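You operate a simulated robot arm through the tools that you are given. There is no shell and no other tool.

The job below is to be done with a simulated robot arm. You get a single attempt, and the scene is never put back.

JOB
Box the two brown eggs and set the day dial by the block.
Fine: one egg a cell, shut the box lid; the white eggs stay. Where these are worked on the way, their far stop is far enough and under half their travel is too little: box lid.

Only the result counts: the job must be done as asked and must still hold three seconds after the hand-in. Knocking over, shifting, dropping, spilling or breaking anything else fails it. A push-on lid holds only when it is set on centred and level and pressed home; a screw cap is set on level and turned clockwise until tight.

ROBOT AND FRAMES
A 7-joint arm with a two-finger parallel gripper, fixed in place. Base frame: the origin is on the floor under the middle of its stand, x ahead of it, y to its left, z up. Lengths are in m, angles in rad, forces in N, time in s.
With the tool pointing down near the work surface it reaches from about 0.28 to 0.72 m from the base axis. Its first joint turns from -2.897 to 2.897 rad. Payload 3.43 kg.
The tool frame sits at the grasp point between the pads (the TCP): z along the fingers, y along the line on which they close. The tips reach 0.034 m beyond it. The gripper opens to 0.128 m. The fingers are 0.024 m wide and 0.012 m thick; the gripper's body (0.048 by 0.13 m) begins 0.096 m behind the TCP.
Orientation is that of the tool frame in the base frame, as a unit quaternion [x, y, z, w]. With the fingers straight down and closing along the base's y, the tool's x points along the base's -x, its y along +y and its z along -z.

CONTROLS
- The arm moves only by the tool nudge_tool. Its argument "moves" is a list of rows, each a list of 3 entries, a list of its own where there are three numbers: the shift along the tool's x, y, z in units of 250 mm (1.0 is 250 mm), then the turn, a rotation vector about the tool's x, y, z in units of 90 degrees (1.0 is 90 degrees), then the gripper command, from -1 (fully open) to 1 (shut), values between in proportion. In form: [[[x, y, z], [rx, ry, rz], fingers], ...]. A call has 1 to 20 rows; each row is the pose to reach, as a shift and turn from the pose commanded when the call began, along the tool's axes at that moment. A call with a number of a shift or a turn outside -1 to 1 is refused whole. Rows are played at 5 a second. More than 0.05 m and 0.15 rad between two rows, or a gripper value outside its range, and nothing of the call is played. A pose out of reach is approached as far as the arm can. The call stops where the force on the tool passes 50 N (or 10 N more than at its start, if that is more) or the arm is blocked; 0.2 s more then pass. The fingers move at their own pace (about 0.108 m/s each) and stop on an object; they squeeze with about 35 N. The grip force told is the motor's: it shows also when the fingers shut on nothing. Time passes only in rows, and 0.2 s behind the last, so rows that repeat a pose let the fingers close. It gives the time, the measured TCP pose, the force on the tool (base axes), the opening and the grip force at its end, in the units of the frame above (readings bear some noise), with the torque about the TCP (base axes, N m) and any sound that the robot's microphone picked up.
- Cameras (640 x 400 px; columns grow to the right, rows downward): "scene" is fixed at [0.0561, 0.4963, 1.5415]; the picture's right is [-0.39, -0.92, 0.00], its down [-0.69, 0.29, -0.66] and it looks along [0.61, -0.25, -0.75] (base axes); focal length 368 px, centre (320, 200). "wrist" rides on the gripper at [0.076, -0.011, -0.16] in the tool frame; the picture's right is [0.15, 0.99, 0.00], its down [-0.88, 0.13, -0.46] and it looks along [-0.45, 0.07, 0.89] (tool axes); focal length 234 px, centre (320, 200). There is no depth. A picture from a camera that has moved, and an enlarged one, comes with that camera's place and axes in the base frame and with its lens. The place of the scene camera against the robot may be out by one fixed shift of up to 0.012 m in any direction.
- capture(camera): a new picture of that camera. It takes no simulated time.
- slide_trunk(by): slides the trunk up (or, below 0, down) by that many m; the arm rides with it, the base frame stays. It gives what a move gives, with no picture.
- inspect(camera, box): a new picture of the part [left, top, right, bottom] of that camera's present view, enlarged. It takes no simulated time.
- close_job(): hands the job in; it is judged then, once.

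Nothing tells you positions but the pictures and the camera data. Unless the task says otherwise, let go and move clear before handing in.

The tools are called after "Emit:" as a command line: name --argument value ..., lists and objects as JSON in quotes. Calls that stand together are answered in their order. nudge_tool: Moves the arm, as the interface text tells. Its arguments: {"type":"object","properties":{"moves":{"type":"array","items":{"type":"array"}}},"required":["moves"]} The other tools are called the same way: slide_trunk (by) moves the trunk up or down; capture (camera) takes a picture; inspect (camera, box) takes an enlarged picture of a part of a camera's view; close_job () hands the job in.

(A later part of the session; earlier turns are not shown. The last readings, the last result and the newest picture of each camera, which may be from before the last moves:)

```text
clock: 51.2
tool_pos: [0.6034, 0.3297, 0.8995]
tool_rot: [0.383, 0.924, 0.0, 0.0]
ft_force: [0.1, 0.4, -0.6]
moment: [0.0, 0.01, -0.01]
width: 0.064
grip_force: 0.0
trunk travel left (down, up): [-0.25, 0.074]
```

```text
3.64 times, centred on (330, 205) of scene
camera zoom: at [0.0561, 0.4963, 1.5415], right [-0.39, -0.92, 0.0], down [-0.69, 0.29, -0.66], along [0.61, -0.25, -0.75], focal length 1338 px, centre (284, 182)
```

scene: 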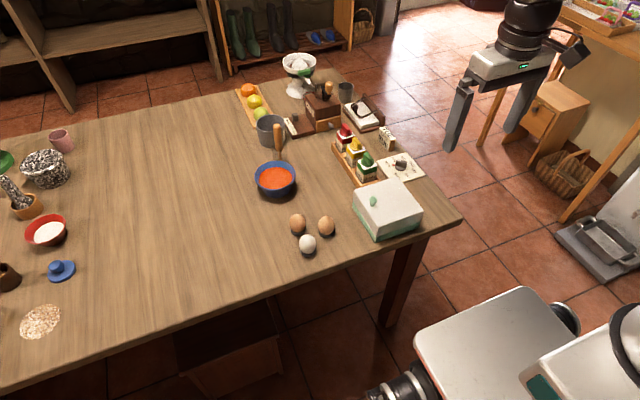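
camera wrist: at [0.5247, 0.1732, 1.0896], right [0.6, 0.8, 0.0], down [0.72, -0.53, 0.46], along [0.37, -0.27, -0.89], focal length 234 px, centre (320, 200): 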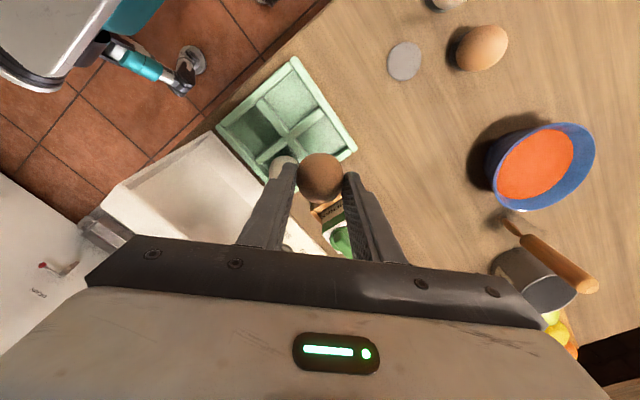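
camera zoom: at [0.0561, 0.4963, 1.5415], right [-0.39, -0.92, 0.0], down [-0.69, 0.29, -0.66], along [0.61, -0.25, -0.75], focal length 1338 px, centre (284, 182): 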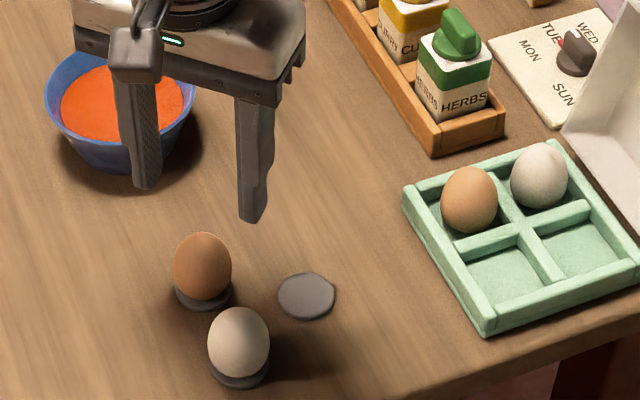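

Egg A is about 3 mm off along the closing axis. I'll correct and descend.

Emit:
nudge_tool --moves '[[[0, 0.012, 0.08], [0, 0, 0], 0.0], [[0, 0.012, 0.16], [0, 0, 0], 0.0], [[0, 0.012, 0.23], [0, 0, 0], 0.0], [[0, 0.012, 0.28], [0, 0, 0], 0.0], [[0, 0.012, 0.308], [0, 0, 0], 0.1], [[0, 0.012, 0.308], [0, 0, 0], 0.15]]'

Emit:
inspect --camera "wrist" --box '[240, 60, 420, 220]'

Emit:
inspect --camera "scene" --box '[270, 180, 350, 255]'

```text
clock: 52.6
tool_pos: [0.6066, 0.3341, 0.8222]
tool_rot: [0.383, 0.924, 0.0, 0.0]
ft_force: [0.2, 0.9, 0.5]
moment: [0.01, -0.03, 0.01]
width: 0.0544
grip_force: 0.0
trunk travel left (down, up): [-0.25, 0.074]
```

```text
2.50 times, centred on (330, 140) of wrist
camera zoom: at [0.5435, 0.3798, 0.9836], right [0.6, 0.8, 0.0], down [0.71, -0.53, 0.46], along [0.37, -0.27, -0.89], focal length 585 px, centre (295, 350)
```

zoom: 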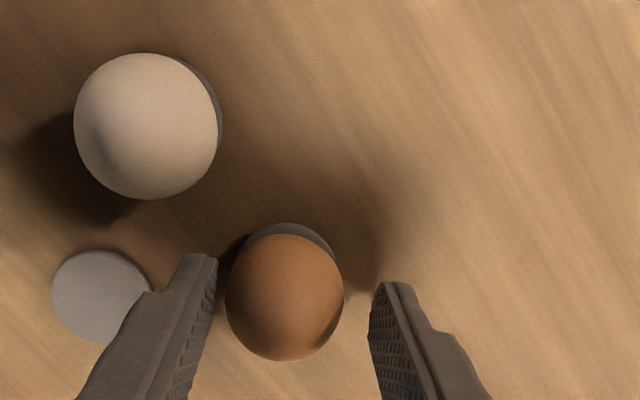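

```text
5.33 times, centred on (310, 218) of scene
camera zoom: at [0.0561, 0.4963, 1.5415], right [-0.39, -0.92, 0.0], down [-0.69, 0.29, -0.66], along [0.61, -0.25, -0.75], focal length 1963 px, centre (373, 107)
```

zoom: 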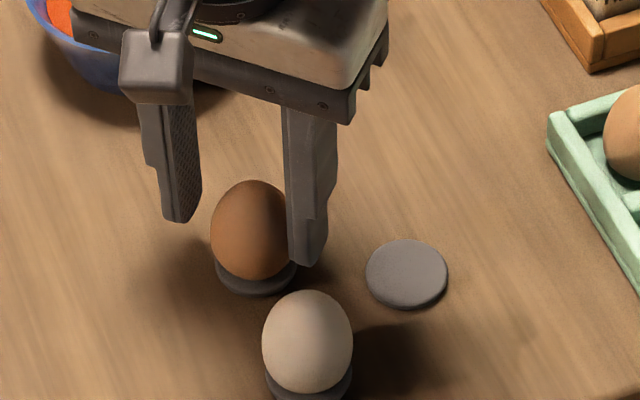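

Emit:
nudge_tool --moves '[[[0, -0.013, 0], [0, 0, 0], 0.15], [[0, -0.013, 0], [0, 0, 0], 0.15]]'

Emit:
inspect --camera "wrist" --box '[240, 60, 420, 220]'

```text
clock: 53.2
tool_pos: [0.6033, 0.3322, 0.8231]
tool_rot: [0.383, 0.924, 0.0, 0.001]
ft_force: [-0.3, -0.5, 0.4]
moment: [-0.01, 0.01, -0.03]
width: 0.0544
grip_force: 0.0
trunk travel left (down, up): [-0.25, 0.074]
```

```text
2.50 times, centred on (330, 140) of wrist
camera zoom: at [0.5413, 0.3773, 0.9836], right [0.6, 0.8, 0.0], down [0.71, -0.53, 0.46], along [0.37, -0.27, -0.89], focal length 585 px, centre (295, 350)
```

zoom: 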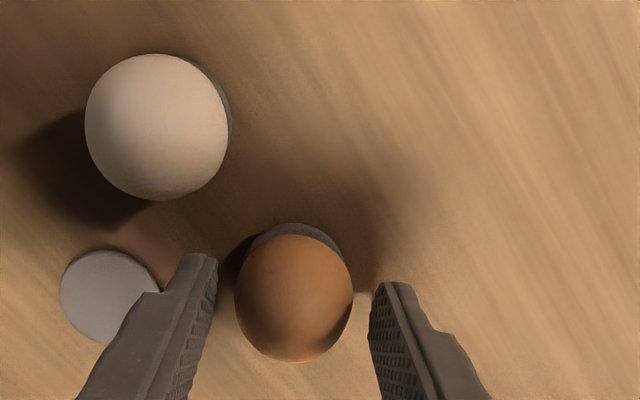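

Centred now. I'll close gently and lift.

Emit:
nudge_tool --moves '[[[0, 0, 0.005], [0, 0, 0], 0.25], [[0, 0, 0.005], [0, 0, 0], 0.35], [[0, 0, 0.005], [0, 0, 0], 0.42], [[0, 0, 0.005], [0, 0, 0], 0.45], [[0, 0, 0.005], [0, 0, 0], 0.45]]'

Emit:
nudge_tool --moves '[[[0, 0, -0.04], [0, 0, 0], 0.45], [[0, 0, -0.12], [0, 0, 0], 0.45], [[0, 0, -0.24], [0, 0, 0], 0.45], [[0, 0, -0.36], [0, 0, 0], 0.45], [[0, 0, -0.44], [0, 0, 0], 0.45], [[0, 0, -0.44], [0, 0, 0], 0.45]]'

Emit:
inspect --camera "scene" --box '[260, 140, 420, 260]'

Emit:
inspect --camera "wrist" --box '[240, 60, 420, 220]'

```text
clock: 54.4
tool_pos: [0.6029, 0.332, 0.8211]
tool_rot: [0.384, 0.923, 0.0, 0.0]
ft_force: [0.2, -0.3, -0.1]
moment: [-0.01, -0.04, -0.03]
width: 0.0363
grip_force: 0.7
trunk travel left (down, up): [-0.25, 0.074]
```

```text
clock: 55.8
tool_pos: [0.6015, 0.3307, 0.9338]
tool_rot: [0.383, 0.924, 0.001, 0.001]
ft_force: [-0.1, -0.2, -0.1]
moment: [0.01, 0.01, -0.01]
width: 0.0352
grip_force: 0.1
trunk travel left (down, up): [-0.25, 0.074]
```

```text
3.33 times, centred on (340, 200) of scene
camera zoom: at [0.0561, 0.4963, 1.5415], right [-0.39, -0.92, 0.0], down [-0.69, 0.29, -0.66], along [0.61, -0.25, -0.75], focal length 1227 px, centre (253, 200)
```

zoom: 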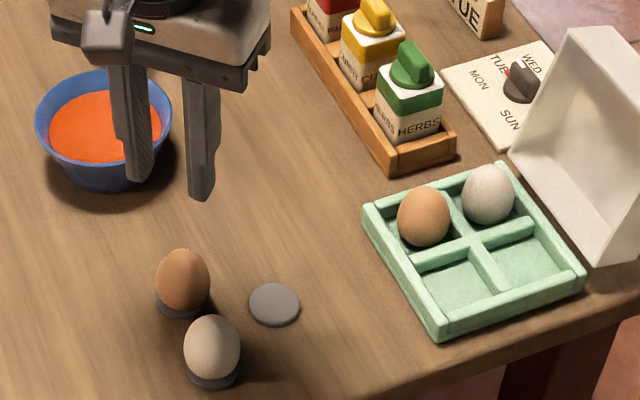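

```text
2.50 times, centred on (330, 140) of wrist
camera zoom: at [0.5395, 0.377, 1.0945], right [0.6, 0.8, 0.0], down [0.71, -0.53, 0.46], along [0.37, -0.27, -0.89], focal length 585 px, centre (295, 350)
```

zoom: 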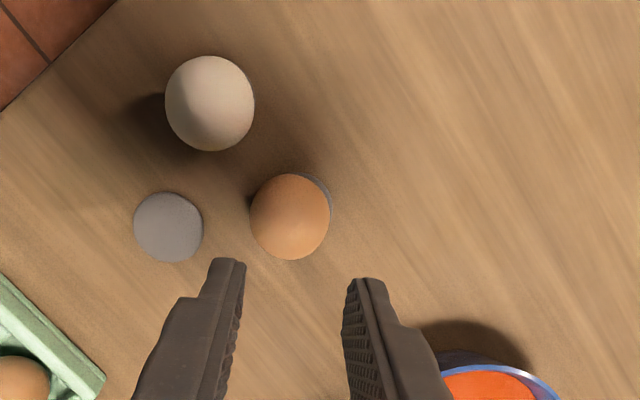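

The grasp didn't hold: the fingers closed to 36 mm with almost no force and the egg stayed on the table. I also should have waited for the grip reading before lifting. Now I'll check whether egg A moved.

Emit:
inspect --camera "scene" --box '[280, 200, 345, 260]'

Emit:
inspect --camera "wrist" --box '[260, 80, 360, 170]'

```text
6.67 times, centred on (312, 230) of scene
camera zoom: at [0.0561, 0.4963, 1.5415], right [-0.39, -0.92, 0.0], down [-0.69, 0.29, -0.66], along [0.61, -0.25, -0.75], focal length 2454 px, centre (370, 0)
```

zoom: 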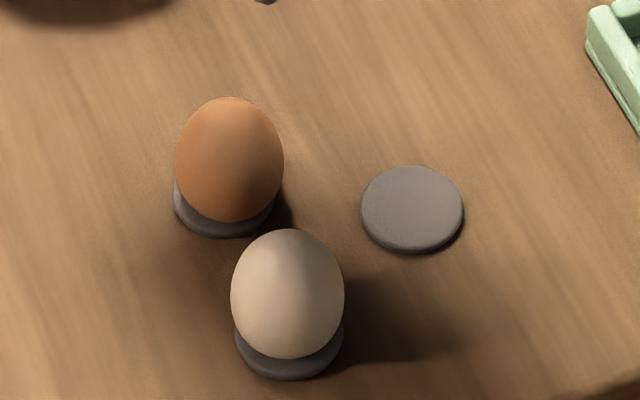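

```text
4.44 times, centred on (310, 125) of wrist
camera zoom: at [0.5395, 0.377, 1.0945], right [0.6, 0.8, 0.0], down [0.71, -0.53, 0.46], along [0.37, -0.27, -0.89], focal length 1041 px, centre (364, 533)
```

zoom: 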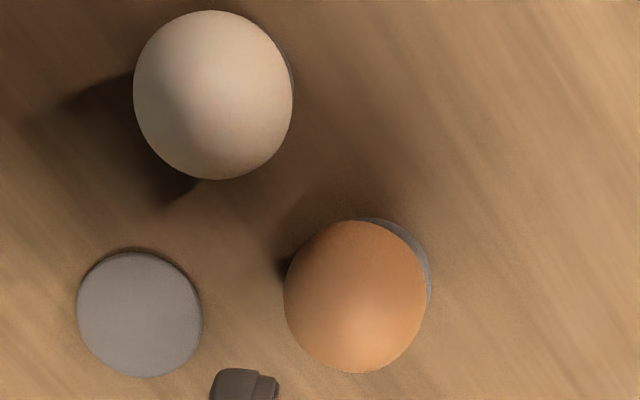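

Egg A is still upright on its coaster, shifted only 2–3 mm; the fingertips were probably right at its widest point and slid off. I'll open, realign, and come down a bit lower this time.

Emit:
nudge_tool --moves '[[[0, 0, 0], [0, 0, 0], 0.0], [[-0.008, -0.008, 0.1], [0, 0, 0], 0.0], [[-0.008, -0.008, 0.2], [0, 0, 0], 0.0], [[-0.008, -0.008, 0.29], [0, 0, 0], 0.0], [[-0.008, -0.008, 0.29], [0, 0, 0], 0.0]]'

Emit:
inspect --camera "wrist" --box '[240, 60, 420, 220]'

Emit:
inspect --camera "scene" --box '[270, 180, 350, 255]'

```text
clock: 57.0
tool_pos: [0.6043, 0.3273, 0.8603]
tool_rot: [0.383, 0.924, 0.0, 0.0]
ft_force: [0.3, -0.1, 0.1]
moment: [0.01, 0.01, 0.02]
width: 0.0639
grip_force: 0.1
trunk travel left (down, up): [-0.25, 0.074]
```

```text
2.50 times, centred on (330, 140) of wrist
camera zoom: at [0.5414, 0.3734, 1.0212], right [0.6, 0.8, 0.0], down [0.71, -0.53, 0.46], along [0.37, -0.27, -0.89], focal length 585 px, centre (295, 350)
```

zoom: 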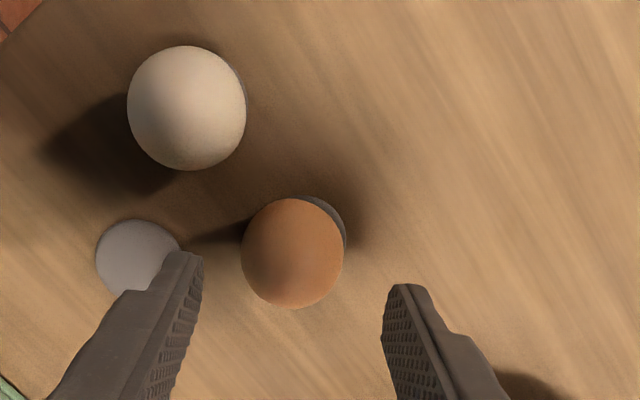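

```text
5.33 times, centred on (310, 218) of scene
camera zoom: at [0.0561, 0.4963, 1.5415], right [-0.39, -0.92, 0.0], down [-0.69, 0.29, -0.66], along [0.61, -0.25, -0.75], focal length 1963 px, centre (373, 107)
```

zoom: 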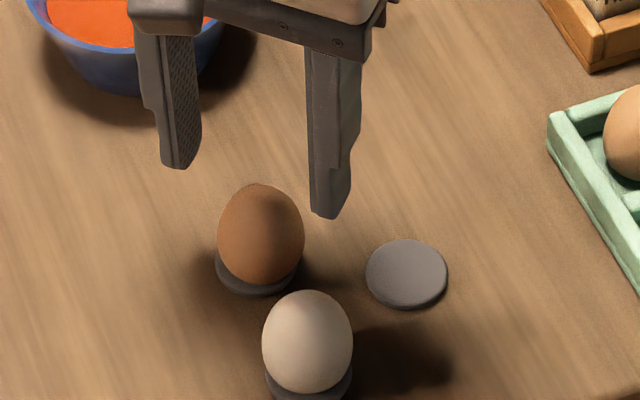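

Emit:
nudge_tool --moves '[[[0, 0, 0.06], [0, 0, 0], 0.0], [[0, 0, 0.12], [0, 0, 0], 0.0], [[0, 0, 0.16], [0, 0, 0], 0.0], [[0, 0, 0.18], [0, 0, 0], 0.1], [[0, 0, 0.18], [0, 0, 0], 0.15]]'

Emit:
inspect --camera "wrist" --box '[240, 60, 420, 220]'

Emit:
inspect --camera "scene" --box '[270, 180, 350, 255]'

```text
clock: 58.2
tool_pos: [0.6043, 0.3279, 0.8149]
tool_rot: [0.382, 0.924, 0.0, 0.001]
ft_force: [-0.3, -0.3, -0.5]
moment: [0.03, 0.01, 0.03]
width: 0.0544
grip_force: 0.1
trunk travel left (down, up): [-0.25, 0.074]
```

```text
2.50 times, centred on (330, 140) of wrist
camera zoom: at [0.5414, 0.3738, 0.9759], right [0.6, 0.8, 0.0], down [0.71, -0.53, 0.46], along [0.37, -0.27, -0.89], focal length 585 px, centre (295, 350)
```

zoom: 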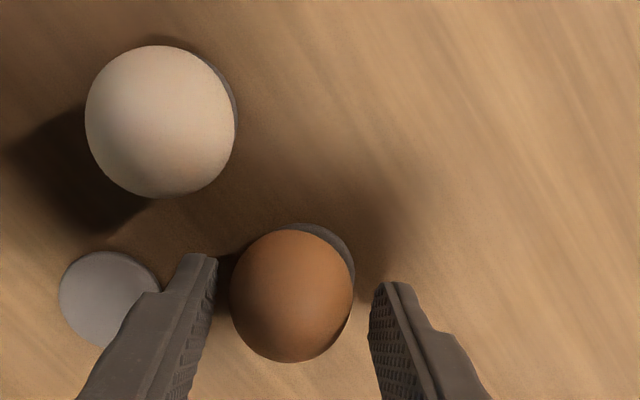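

```text
5.33 times, centred on (310, 218) of scene
camera zoom: at [0.0561, 0.4963, 1.5415], right [-0.39, -0.92, 0.0], down [-0.69, 0.29, -0.66], along [0.61, -0.25, -0.75], focal length 1963 px, centre (373, 107)
```

zoom: 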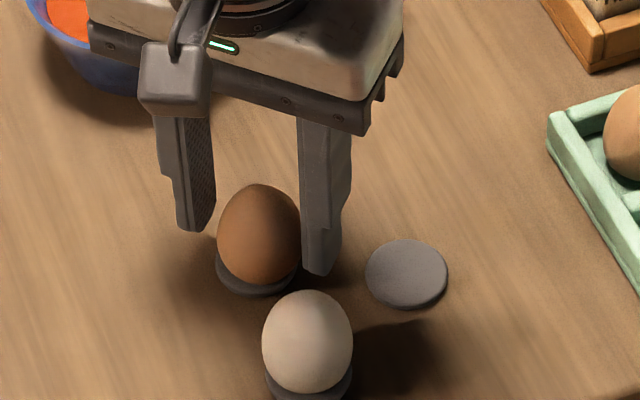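

Aligned within a millimetre, tips about 7 mm below the egg's middle. Closing and checking the grip before any lift.

Emit:
nudge_tool --moves '[[[0, -0.003, 0], [0, 0, 0], 0.25], [[0, -0.003, 0], [0, 0, 0], 0.33], [[0, -0.003, 0], [0, 0, 0], 0.4], [[0, -0.003, 0], [0, 0, 0], 0.45], [[0, -0.003, 0], [0, 0, 0], 0.45]]'

Emit:
inspect --camera "wrist" --box '[240, 60, 420, 220]'

Emit:
inspect --camera "scene" --box '[270, 180, 350, 255]'

```text
clock: 59.4
tool_pos: [0.6045, 0.328, 0.8148]
tool_rot: [0.383, 0.924, -0.001, 0.0]
ft_force: [-2.1, 0.8, 0.4]
moment: [-0.02, -0.01, -0.01]
width: 0.036
grip_force: 8.7
trunk travel left (down, up): [-0.25, 0.074]
```

```text
2.50 times, centred on (330, 140) of wrist
camera zoom: at [0.541, 0.3739, 0.9757], right [0.6, 0.8, 0.0], down [0.71, -0.53, 0.46], along [0.37, -0.27, -0.89], focal length 585 px, centre (295, 350)
```

zoom: 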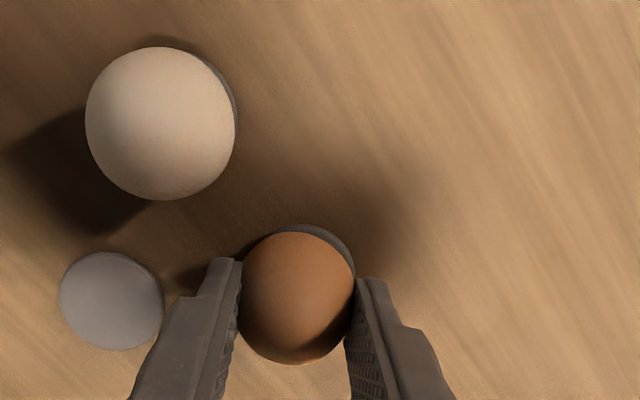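

```text
5.33 times, centred on (310, 218) of scene
camera zoom: at [0.0561, 0.4963, 1.5415], right [-0.39, -0.92, 0.0], down [-0.69, 0.29, -0.66], along [0.61, -0.25, -0.75], focal length 1963 px, centre (373, 107)
```

zoom: 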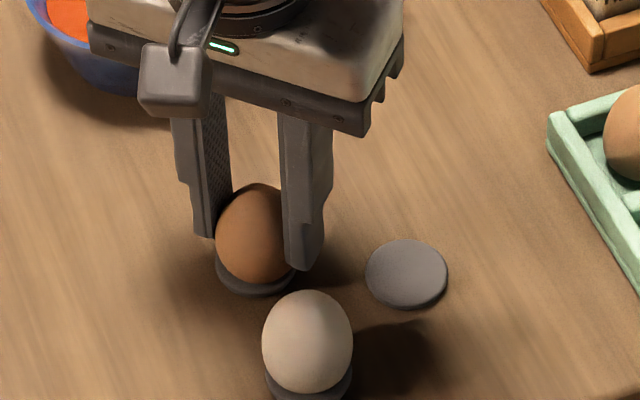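

Egg A is narrower (about 36 mm), so my earlier command barely squeezed it. I'll tighten a little for a firm hold.

Emit:
nudge_tool --moves '[[[0, 0, 0], [0, 0, 0], 0.48], [[0, 0, 0], [0, 0, 0], 0.52], [[0, 0, 0], [0, 0, 0], 0.52]]'

Emit:
inspect --camera "wrist" --box '[240, 60, 420, 220]'

```text
clock: 60.2
tool_pos: [0.6035, 0.3279, 0.8143]
tool_rot: [0.382, 0.924, 0.001, 0.0]
ft_force: [-0.6, 0.0, -0.5]
moment: [-0.04, 0.03, -0.02]
width: 0.0354
grip_force: 14.2
trunk travel left (down, up): [-0.25, 0.074]
```

```text
2.50 times, centred on (330, 140) of wrist
camera zoom: at [0.541, 0.3739, 0.9757], right [0.6, 0.8, 0.0], down [0.71, -0.53, 0.46], along [0.37, -0.27, -0.89], focal length 585 px, centre (295, 350)
```

zoom: 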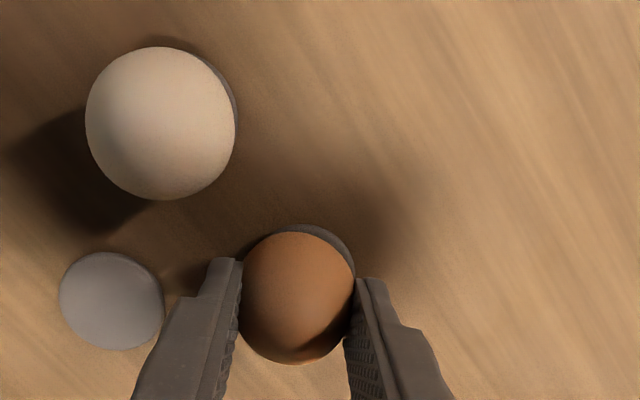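

Grip is 14 N now. I'll lift 2 cm and check that the egg comes along.

Emit:
nudge_tool --moves '[[[0, 0, -0.02], [0, 0, 0], 0.52], [[0, 0, -0.05], [0, 0, 0], 0.52], [[0, 0, -0.08], [0, 0, 0], 0.52], [[0, 0, -0.08], [0, 0, 0], 0.52]]'

Emit:
inspect --camera "scene" --box '[270, 180, 350, 255]'

Emit:
inspect --camera "wrist" --box '[240, 60, 420, 220]'

```text
clock: 61.2
tool_pos: [0.6043, 0.3284, 0.8349]
tool_rot: [0.383, 0.924, 0.0, -0.001]
ft_force: [-0.6, -0.4, -1.2]
moment: [-0.02, -0.01, 0.01]
width: 0.0355
grip_force: 14.1
trunk travel left (down, up): [-0.25, 0.074]
```

```text
5.33 times, centred on (310, 218) of scene
camera zoom: at [0.0561, 0.4963, 1.5415], right [-0.39, -0.92, 0.0], down [-0.69, 0.29, -0.66], along [0.61, -0.25, -0.75], focal length 1963 px, centre (373, 107)
```

zoom: 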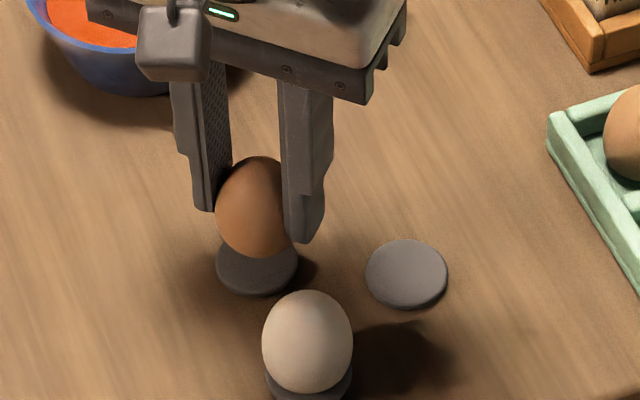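

```text
2.50 times, centred on (330, 140) of wrist
camera zoom: at [0.5413, 0.3728, 0.9955], right [0.6, 0.8, 0.0], down [0.71, -0.53, 0.46], along [0.37, -0.27, -0.89], focal length 585 px, centre (295, 350)
```

zoom: 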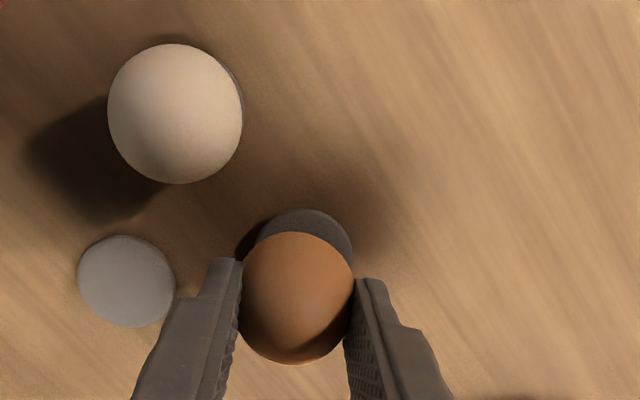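

The egg is held. I'll lift clear and carry it to above the other free +y cell near (0.5255, 0.1285).

Emit:
nudge_tool --moves '[[[0, 0, -0.14], [0, 0, 0], 0.52], [[0, 0, -0.28], [0, 0, 0], 0.52], [[0, 0, -0.4], [0, 0, 0], 0.52], [[-0.049, -0.111, -0.4], [0, 0, 0], 0.52], [[-0.098, -0.223, -0.4], [0, 0, 0], 0.52], [[-0.147, -0.334, -0.4], [0, 0, 0], 0.52], [[-0.195, -0.446, -0.4], [0, 0, 0], 0.52], [[-0.244, -0.557, -0.4], [0, 0, 0], 0.52], [[-0.293, -0.669, -0.4], [0, 0, 0], 0.52], [[-0.342, -0.78, -0.4], [0, 0, 0], 0.52], [[-0.342, -0.78, -0.4], [0, 0, 0], 0.52]]'

Emit:
inspect --camera "wrist" --box '[230, 60, 420, 230]'

Emit:
inspect --camera "scene" --box '[320, 140, 450, 250]'

```text
clock: 63.6
tool_pos: [0.5264, 0.1274, 0.9361]
tool_rot: [0.382, 0.924, 0.0, 0.0]
ft_force: [-0.3, 0.4, -0.8]
moment: [0.05, -0.02, 0.0]
width: 0.0354
grip_force: 13.5
trunk travel left (down, up): [-0.25, 0.074]
```

```text
2.35 times, centred on (325, 145) of wrist
camera zoom: at [0.4643, 0.1731, 1.0966], right [0.6, 0.8, 0.0], down [0.71, -0.53, 0.46], along [0.37, -0.27, -0.89], focal length 551 px, centre (308, 329)
```

zoom: 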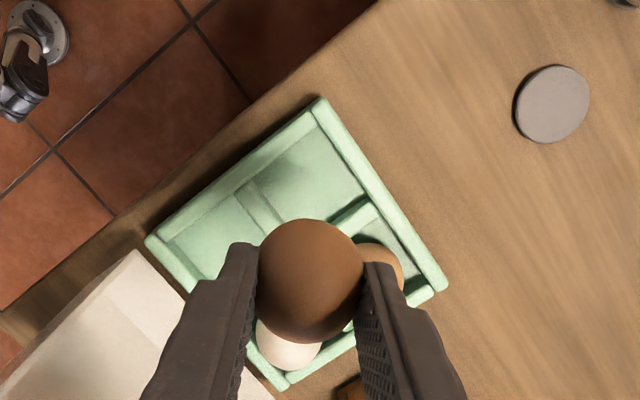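

```text
3.64 times, centred on (385, 195) of scene
camera zoom: at [0.0561, 0.4963, 1.5415], right [-0.39, -0.92, 0.0], down [-0.69, 0.29, -0.66], along [0.61, -0.25, -0.75], focal length 1338 px, centre (84, 218)
```

zoom: 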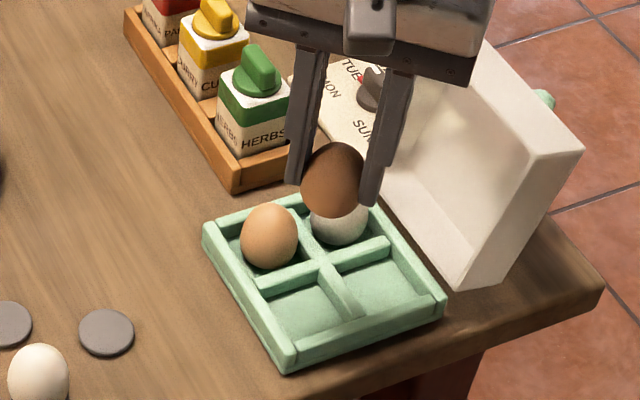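

The tray edges confirm the cell centre at about (0.5265, 0.129); I'm within 2 mm. I'll trim and descend to just above the seat.

Emit:
nudge_tool --moves '[[[0.003, 0.0065, 0.1], [0, 0, 0], 0.52], [[0.003, 0.0065, 0.2], [0, 0, 0], 0.52], [[0.003, 0.0065, 0.3], [0, 0, 0], 0.52], [[0.003, 0.0065, 0.38], [0, 0, 0], 0.52], [[0.003, 0.0065, 0.43], [0, 0, 0], 0.52], [[0.003, 0.0065, 0.43], [0, 0, 0], 0.52]]'

Emit:
inspect --camera "wrist" --box '[230, 80, 410, 230]'

Emit:
inspect --camera "scene" --box '[340, 160, 430, 245]'

```text
clock: 65.0
tool_pos: [0.5279, 0.1315, 0.8278]
tool_rot: [0.383, 0.924, 0.0, -0.001]
ft_force: [0.5, -0.2, 0.1]
moment: [0.03, -0.02, 0.01]
width: 0.0352
grip_force: 14.1
trunk travel left (down, up): [-0.25, 0.074]
```

```text
2.67 times, centred on (320, 155) of wrist
camera zoom: at [0.4649, 0.1768, 0.9877], right [0.6, 0.8, 0.0], down [0.71, -0.53, 0.46], along [0.37, -0.27, -0.89], focal length 624 px, centre (320, 320)
```

zoom: 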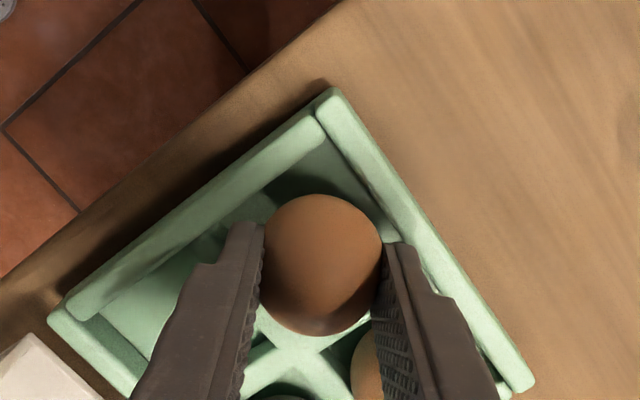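

```text
4.71 times, centred on (385, 202) of scene
camera zoom: at [0.0561, 0.4963, 1.5415], right [-0.39, -0.92, 0.0], down [-0.69, 0.29, -0.66], along [0.61, -0.25, -0.75], focal length 1732 px, centre (14, 188)
```

zoom: 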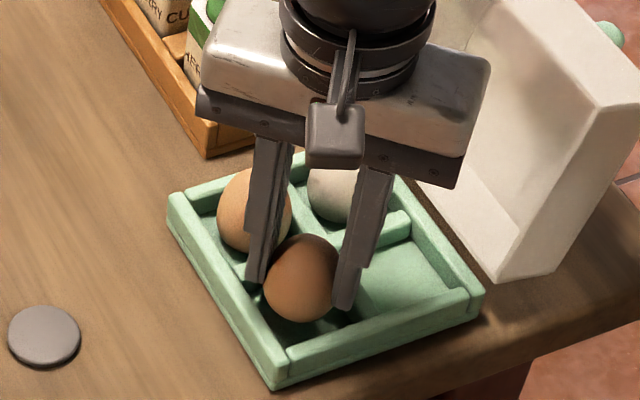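

Emit:
nudge_tool --moves '[[[-0.005, -0.005, 0.006], [0, 0, 0], 0.52], [[-0.005, -0.005, 0.014], [0, 0, 0], 0.52], [[-0.005, -0.005, 0.022], [0, 0, 0], 0.52], [[-0.005, -0.005, 0.022], [0, 0, 0], 0.52]]'

Emit:
inspect --camera "wrist" --box '[230, 80, 410, 230]'

Emit:
inspect --camera "scene" --box '[350, 180, 420, 245]'

```text
clock: 66.0
tool_pos: [0.5255, 0.128, 0.8208]
tool_rot: [0.382, 0.924, 0.0, 0.0]
ft_force: [-0.9, -0.5, -1.3]
moment: [0.0, -0.02, -0.02]
width: 0.0349
grip_force: 14.0
trunk travel left (down, up): [-0.25, 0.074]
```

```text
2.67 times, centred on (320, 155) of wrist
camera zoom: at [0.4636, 0.1748, 0.9815], right [0.6, 0.8, 0.0], down [0.71, -0.53, 0.46], along [0.37, -0.27, -0.89], focal length 624 px, centre (320, 320)
```

zoom: 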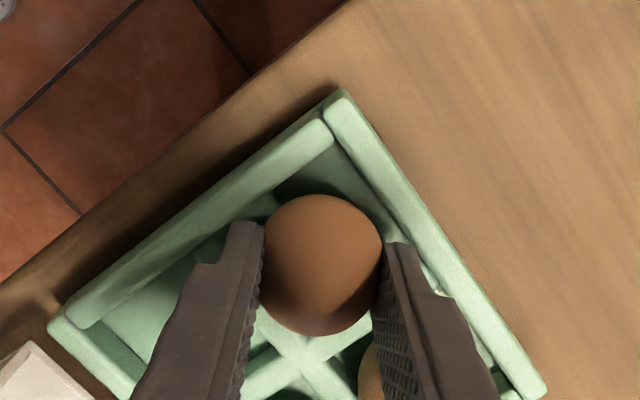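

```text
6.15 times, centred on (385, 212) of scene
camera zoom: at [0.0561, 0.4963, 1.5415], right [-0.39, -0.92, 0.0], down [-0.69, 0.29, -0.66], along [0.61, -0.25, -0.75], focal length 2265 px, centre (-80, 123)
```

zoom: 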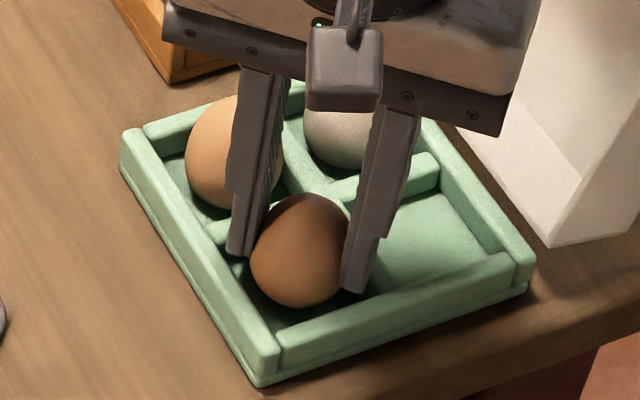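

No contact yet. Lowering further in 1 mm steps.

Emit:
nudge_tool --moves '[[[0, 0, 0.004], [0, 0, 0], 0.52], [[0, 0, 0.008], [0, 0, 0], 0.52], [[0, 0, 0.008], [0, 0, 0], 0.52]]'

```text
clock: 66.8
tool_pos: [0.5255, 0.1284, 0.8211]
tool_rot: [0.382, 0.924, 0.001, 0.001]
ft_force: [-3.3, 2.6, 23.6]
moment: [-0.19, 0.74, -0.07]
width: 0.0353
grip_force: 14.1
trunk travel left (down, up): [-0.25, 0.074]
```

The -x fingertip touched the tray wall (force acts at the finger side), so I'll back off 1 mm and open very gradually so the egg slides the last few millimetres between the pads.

Emit:
nudge_tool --moves '[[[0, 0, -0.004], [0, 0, 0], 0.5], [[0, 0, -0.004], [0, 0, 0], 0.47], [[0, 0, -0.004], [0, 0, 0], 0.455], [[0, 0, -0.004], [0, 0, 0], 0.445], [[0, 0, -0.004], [0, 0, 0], 0.435], [[0, 0, -0.004], [0, 0, 0], 0.425], [[0, 0, -0.004], [0, 0, 0], 0.415], [[0, 0, -0.004], [0, 0, 0], 0.4], [[0, 0, -0.004], [0, 0, 0], 0.37], [[0, 0, -0.004], [0, 0, 0], 0.33], [[0, 0, -0.004], [0, 0, 0], 0.28], [[0, 0, -0.004], [0, 0, 0], 0.28]]'

Emit:
inspect --camera "wrist" --box '[230, 80, 410, 230]'

Emit:
inspect --camera "scene" --box '[350, 180, 420, 245]'

```text
clock: 69.4
tool_pos: [0.5272, 0.1289, 0.819]
tool_rot: [0.383, 0.924, 0.002, 0.002]
ft_force: [7.2, 13.4, 24.7]
moment: [0.13, 0.43, -0.26]
width: 0.0371
grip_force: 0.0
trunk travel left (down, up): [-0.25, 0.074]
```

```text
2.67 times, centred on (320, 155) of wrist
camera zoom: at [0.4636, 0.1751, 0.9812], right [0.6, 0.8, 0.0], down [0.71, -0.53, 0.46], along [0.37, -0.27, -0.89], focal length 624 px, centre (320, 320)
```

zoom: 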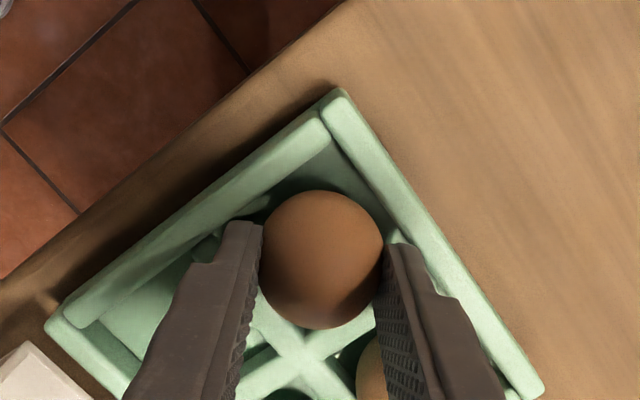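

```text
6.15 times, centred on (385, 212) of scene
camera zoom: at [0.0561, 0.4963, 1.5415], right [-0.39, -0.92, 0.0], down [-0.69, 0.29, -0.66], along [0.61, -0.25, -0.75], focal length 2265 px, centre (-80, 123)
```

zoom: 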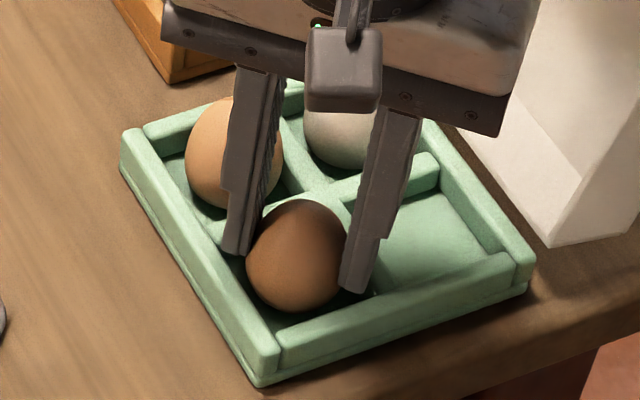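

The egg appears released, but the fingers can't open further because a tip presses against the wall. I'll raise in small steps with a modest opening command to free it.

Emit:
nudge_tool --moves '[[[0, 0, -0.004], [0, 0, 0], 0.41], [[0, 0, -0.008], [0, 0, 0], 0.41], [[0, 0, -0.012], [0, 0, 0], 0.41], [[0, 0, -0.012], [0, 0, 0], 0.41]]'

Emit:
inspect --camera "wrist" --box '[230, 80, 410, 230]'

Emit:
inspect --camera "scene" --box '[350, 180, 420, 245]'

```text
clock: 70.4
tool_pos: [0.525, 0.1272, 0.8214]
tool_rot: [0.382, 0.924, -0.002, -0.002]
ft_force: [-0.5, 0.6, -0.7]
moment: [-0.05, 0.03, -0.02]
width: 0.0378
grip_force: 0.0
trunk travel left (down, up): [-0.25, 0.074]
```

```text
2.67 times, centred on (320, 155) of wrist
camera zoom: at [0.463, 0.1738, 0.9822], right [0.6, 0.8, 0.0], down [0.72, -0.53, 0.45], along [0.36, -0.27, -0.89], focal length 624 px, centre (320, 320)
```

zoom: 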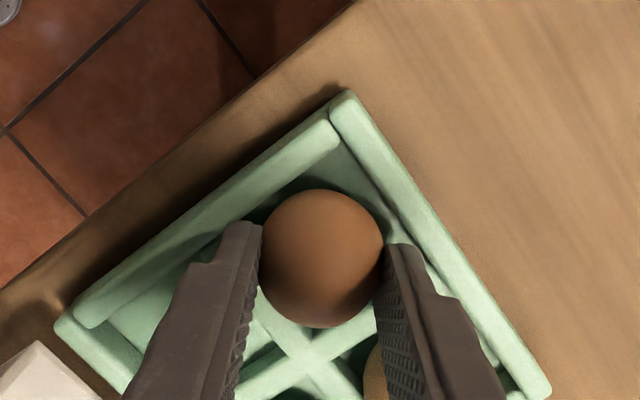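

```text
6.15 times, centred on (385, 212) of scene
camera zoom: at [0.0561, 0.4963, 1.5415], right [-0.39, -0.92, 0.0], down [-0.69, 0.29, -0.66], along [0.61, -0.25, -0.75], focal length 2265 px, centre (-80, 123)
```

zoom: 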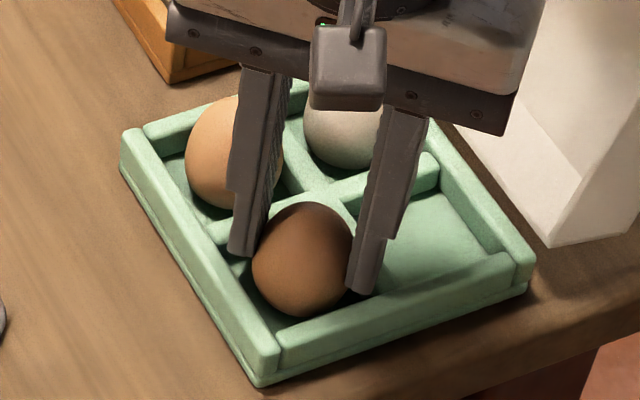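

The egg now stands on the cell floor and forces are zero. I'll rise a few millimetres, open, and lift out.

Emit:
nudge_tool --moves '[[[0, 0, -0.008], [0, 0, 0], 0.4], [[0, 0, -0.012], [0, 0, 0], 0.36], [[0, 0, -0.02], [0, 0, 0], 0.3], [[0, 0, -0.02], [0, 0, 0], 0.26], [[0, 0, -0.06], [0, 0, 0], 0.26], [[0, 0, -0.12], [0, 0, 0], 0.26], [[0, 0, -0.24], [0, 0, 0], 0.26], [[0, 0, -0.4], [0, 0, 0], 0.26], [[0, 0, -0.56], [0, 0, 0], 0.26], [[0, 0, -0.56], [0, 0, 0], 0.26]]'

Emit:
inspect --camera "wrist" --box '[230, 60, 410, 230]'

Emit:
inspect --camera "scene" --box '[280, 140, 450, 255]'

```text
clock: 72.6
tool_pos: [0.5269, 0.1272, 0.9608]
tool_rot: [0.383, 0.924, 0.0, 0.0]
ft_force: [0.1, -0.3, 0.6]
moment: [-0.01, -0.01, -0.04]
width: 0.0475
grip_force: 0.0
trunk travel left (down, up): [-0.25, 0.074]
```

```text
2.35 times, centred on (320, 145) of wrist
camera zoom: at [0.4646, 0.1742, 1.1215], right [0.6, 0.8, 0.0], down [0.71, -0.53, 0.46], along [0.37, -0.27, -0.89], focal length 551 px, centre (320, 329)
```

zoom: 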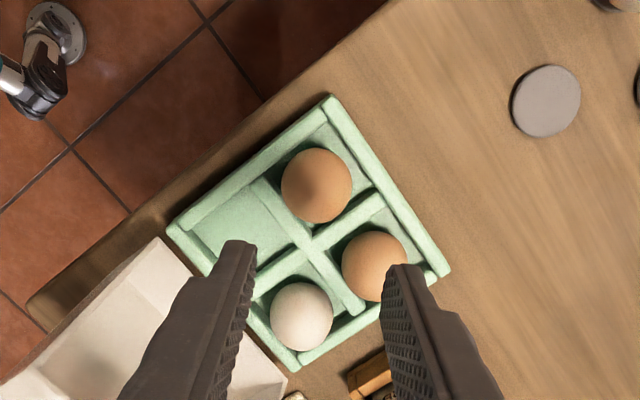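

```text
3.48 times, centred on (365, 198) of scene
camera zoom: at [0.0561, 0.4963, 1.5415], right [-0.39, -0.92, 0.0], down [-0.69, 0.29, -0.66], along [0.61, -0.25, -0.75], focal length 1280 px, centre (164, 209)
```

zoom: 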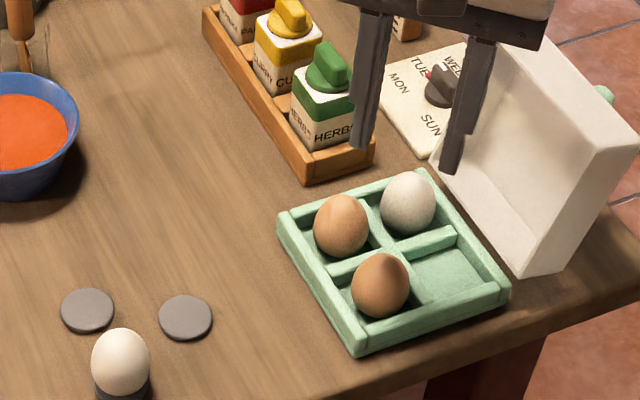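

Both brown eggs stand upright in separate cells with the white one untouched. Now the lid: I'll close the fingers, go high over the lid, and come down behind it at x≈0.595, away from its knob.

Emit:
nudge_tool --moves '[[[0, 0, -0.14], [0, 0, 0], 0.5], [[0, 0, -0.274], [0, 0, 0], 0.8], [[-0.116, -0.06, -0.274], [0, 0, -0.071], 1.0], [[-0.232, -0.12, -0.274], [0, 0, -0.143], 1.0], [[-0.348, -0.18, -0.274], [0, 0, -0.214], 1.0], [[-0.464, -0.24, -0.274], [0, 0, -0.286], 1.0], [[-0.58, -0.3, -0.274], [0, 0, -0.357], 1.0], [[-0.696, -0.36, -0.274], [0, 0, -0.429], 1.0], [[-0.812, -0.421, -0.274], [0, 0, -0.5], 1.0], [[-0.812, -0.421, -0.274], [0, 0, -0.5], 1.0]]'

Emit:
capture --camera "wrist"

Emit:
inspect --camera "scene" --box '[320, 110, 480, 250]'

```text
clock: 74.8
tool_pos: [0.5971, -0.0918, 1.0301]
tool_rot: [-0.001, 1.0, 0.001, 0.0]
ft_force: [0.6, -0.2, 0.2]
moment: [0.04, 0.01, -0.02]
width: 0.0002
grip_force: 32.9
trunk travel left (down, up): [-0.25, 0.074]
```

```text
taken
camera wrist: at [0.5194, -0.1019, 1.1904], right [-0.15, 0.99, 0.0], down [0.88, 0.13, 0.46], along [0.45, 0.07, -0.89], focal length 234 px, centre (320, 200)
```

wrist: 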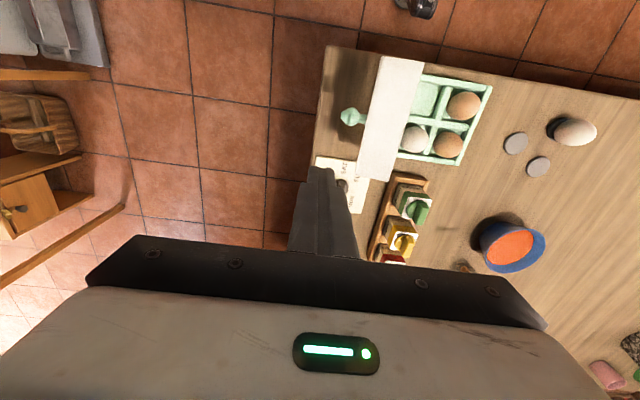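

```text
2.86 times, centred on (400, 180) of scene
camera zoom: at [0.0561, 0.4963, 1.5415], right [-0.39, -0.92, 0.0], down [-0.69, 0.29, -0.66], along [0.61, -0.25, -0.75], focal length 1052 px, centre (91, 257)
```

zoom: 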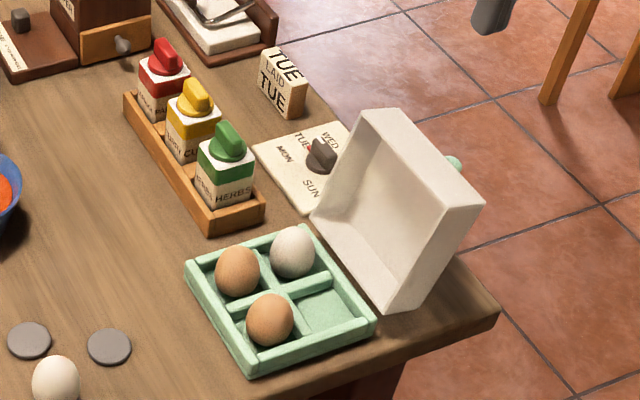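

I'm behind and above the open lid. Descending to fingertip height about z 0.906, then pushing in +y.

Emit:
nudge_tool --moves '[[[0, 0, 0.12], [0, 0, 0], 1.0], [[0, 0, 0.24], [0, 0, 0], 1.0], [[0, 0, 0.36], [0, 0, 0], 1.0], [[0, 0.06, 0.36], [0, 0, 0], 1.0], [[0, 0.12, 0.36], [0, 0, 0], 1.0], [[0, 0.17, 0.36], [0, 0, 0], 1.0], [[0, 0.17, 0.36], [0, 0, 0], 1.0]]'

Emit:
inspect --camera "scene" --box '[330, 110, 460, 250]'

Emit:
inspect --camera "wrist" --box '[240, 20, 480, 220]'

```text
clock: 76.4
tool_pos: [0.5934, -0.0484, 0.9432]
tool_rot: [0.001, 1.0, -0.001, 0.001]
ft_force: [-2.8, -5.9, 10.0]
moment: [-0.11, 0.11, 0.03]
width: 0.0
grip_force: 33.4
trunk travel left (down, up): [-0.25, 0.074]
```

```text
2.86 times, centred on (395, 180) of scene
camera zoom: at [0.0561, 0.4963, 1.5415], right [-0.39, -0.92, 0.0], down [-0.69, 0.29, -0.66], along [0.61, -0.25, -0.75], focal length 1052 px, centre (106, 257)
```

zoom: 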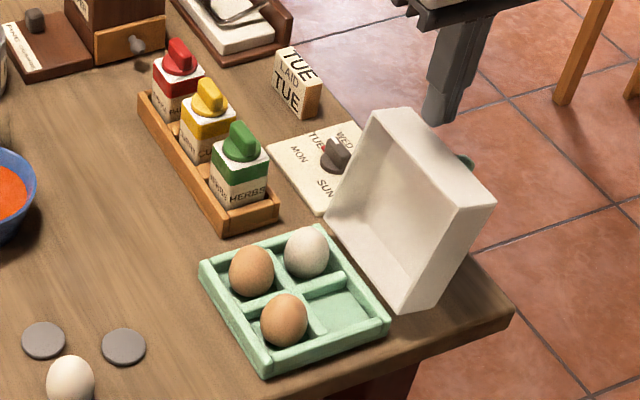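

```text
2.00 times, centred on (360, 120) of wrist
camera zoom: at [0.5169, -0.0592, 1.1042], right [-0.14, 0.99, 0.0], down [0.88, 0.13, 0.46], along [0.45, 0.07, -0.89], focal length 468 px, centre (240, 360)
```

zoom: 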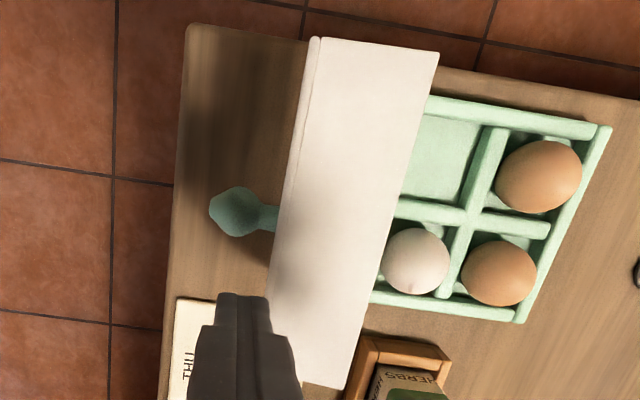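

Contact with the back of the lid (about 12 N). I'll keep pushing in +y while rising slightly, following the lid's edge over vertical.

Emit:
nudge_tool --moves '[[[0, 0.03, -0.02], [0, 0, 0], 1.0], [[0, 0.07, -0.04], [0, 0, 0], 1.0], [[0, 0.11, -0.055], [0, 0, 0], 1.0], [[0, 0.16, -0.065], [0, 0, 0], 1.0], [[0, 0.21, -0.07], [0, 0, 0], 1.0], [[0, 0.21, -0.07], [0, 0, 0], 1.0]]'

Emit:
inspect --camera "scene" --box '[330, 110, 460, 250]'

Emit:
inspect --camera "wrist" --box '[240, 20, 480, 220]'

```text
clock: 77.8
tool_pos: [0.5957, 0.0057, 0.961]
tool_rot: [0.0, 1.0, 0.0, 0.004]
ft_force: [0.3, -4.0, 30.2]
moment: [0.13, 0.29, 0.05]
width: 0.0001
grip_force: 32.5
trunk travel left (down, up): [-0.25, 0.074]
```

```text
2.86 times, centred on (395, 180) of scene
camera zoom: at [0.0561, 0.4963, 1.5415], right [-0.39, -0.92, 0.0], down [-0.69, 0.29, -0.66], along [0.61, -0.25, -0.75], focal length 1052 px, centre (106, 257)
```

zoom: 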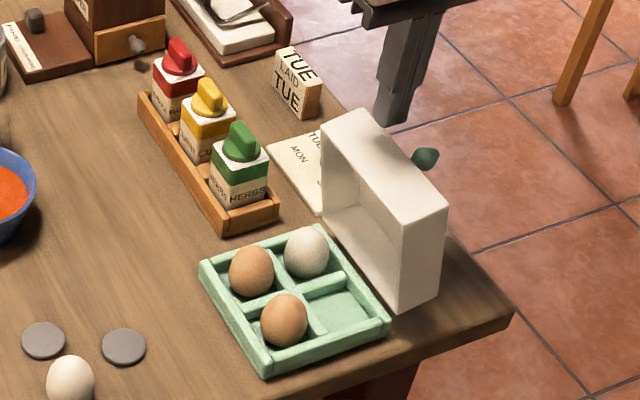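

```text
2.00 times, centred on (360, 120) of wrist
camera zoom: at [0.5166, -0.0051, 1.1217], right [-0.15, 0.99, 0.0], down [0.88, 0.13, 0.46], along [0.46, 0.07, -0.89], focal length 468 px, centre (240, 360)
```

zoom: 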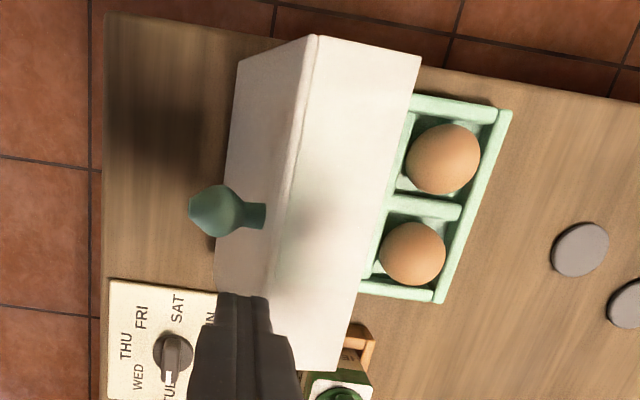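

The lid is about vertical, but the tip is riding on its edge (30 N up). I'll back off, lower the tip, and push against the face again.

Emit:
nudge_tool --moves '[[[0, -0.03, -0.02], [0, 0, 0], 1.0], [[0, -0.12, -0.02], [0, 0, 0], 1.0], [[0, -0.12, 0.06], [0, 0, 0], 1.0], [[0, -0.12, 0.12], [0, 0, 0], 1.0], [[0, -0.06, 0.12], [0, 0, 0], 1.0], [[0, -0.01, 0.12], [0, 0, 0], 1.0], [[0, 0.04, 0.12], [0, 0, 0], 1.0], [[0, 0.09, 0.11], [0, 0, 0], 1.0], [[0, 0.09, 0.11], [0, 0, 0], 1.0]]'

Emit:
inspect --camera "scene" --box '[330, 110, 460, 250]'

Emit:
inspect --camera "wrist" --box '[240, 20, 480, 220]'

```text
clock: 78.7
tool_pos: [0.5929, -0.0246, 0.9479]
tool_rot: [0.0, 1.0, 0.0, 0.002]
ft_force: [-19.0, 0.6, 30.3]
moment: [0.33, 0.73, 0.17]
width: 0.0001
grip_force: 33.1
trunk travel left (down, up): [-0.25, 0.074]
stopped in row 4: the force on the tool passed its limit at 62 N (the readings are from after the stop); the commanded pose is now the measured one
```

```text
2.86 times, centred on (395, 180) of scene
camera zoom: at [0.0561, 0.4963, 1.5415], right [-0.39, -0.92, 0.0], down [-0.69, 0.29, -0.66], along [0.61, -0.25, -0.75], focal length 1052 px, centre (106, 257)
```

zoom: 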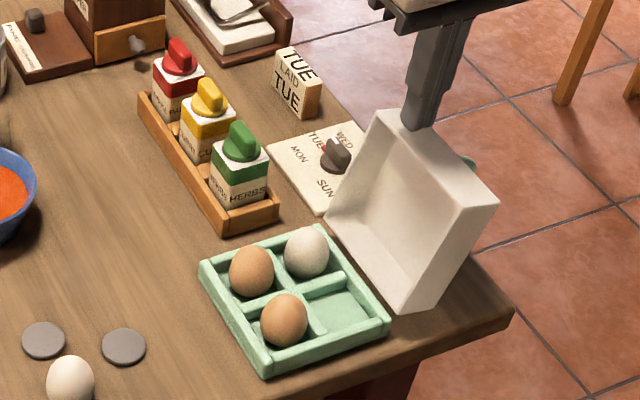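

```text
2.00 times, centred on (360, 120) of wrist
camera zoom: at [0.5152, -0.036, 1.1084], right [-0.15, 0.99, 0.0], down [0.88, 0.13, 0.46], along [0.46, 0.07, -0.89], focal length 468 px, centre (240, 360)
```

zoom: 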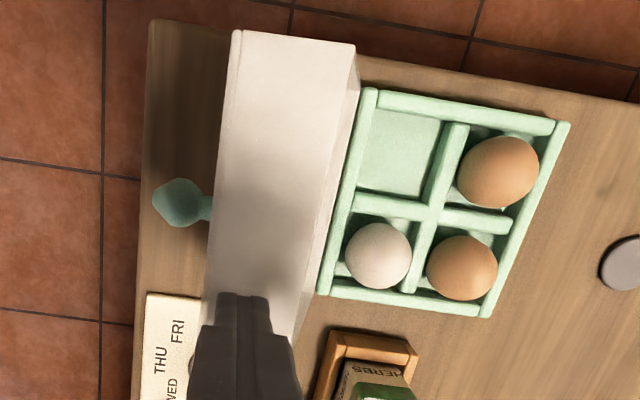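

The lid swung back to its stop when I pulled away and the tip is now pressing on its top edge; I'll rise immediately. Pushing is too crude, so I'll regrasp the knob and guide the lid shut along the reverse arc.

Emit:
nudge_tool --moves '[[[0, 0, -0.04], [0, 0, 0], 1.0], [[0, 0, -0.12], [0, 0, 0], 0.8], [[0, 0, -0.24], [0, 0, 0], 0.6], [[0, 0, -0.34], [0, 0, 0], 0.35], [[0, 0, -0.34], [0, 0, 0], 0.35]]'

Emit:
inspect --camera "scene" --box '[330, 110, 460, 250]'

Emit:
capture --camera "wrist"

```text
clock: 79.9
tool_pos: [0.5951, -0.0245, 1.0289]
tool_rot: [0.001, 1.0, 0.0, 0.001]
ft_force: [0.6, -0.9, -0.1]
moment: [0.01, -0.01, -0.04]
width: 0.0418
grip_force: 0.1
trunk travel left (down, up): [-0.25, 0.074]
```

```text
2.86 times, centred on (395, 180) of scene
camera zoom: at [0.0561, 0.4963, 1.5415], right [-0.39, -0.92, 0.0], down [-0.69, 0.29, -0.66], along [0.61, -0.25, -0.75], focal length 1052 px, centre (106, 257)
```

zoom: 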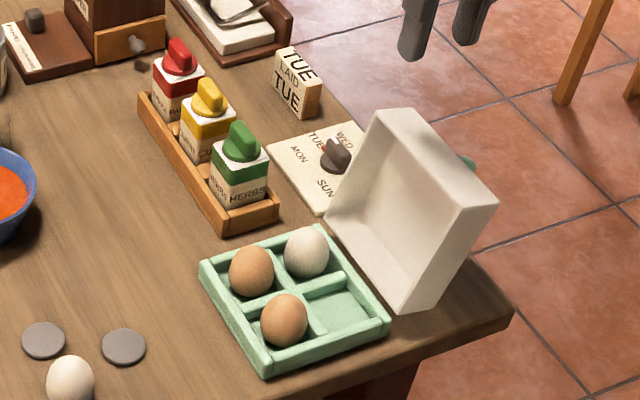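

```text
taken
camera wrist: at [0.5172, -0.0355, 1.1902], right [-0.15, 0.99, 0.0], down [0.88, 0.13, 0.46], along [0.45, 0.07, -0.89], focal length 234 px, centre (320, 200)
```

wrist: 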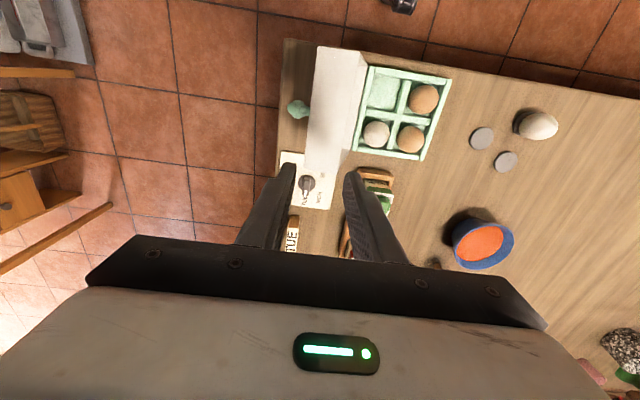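

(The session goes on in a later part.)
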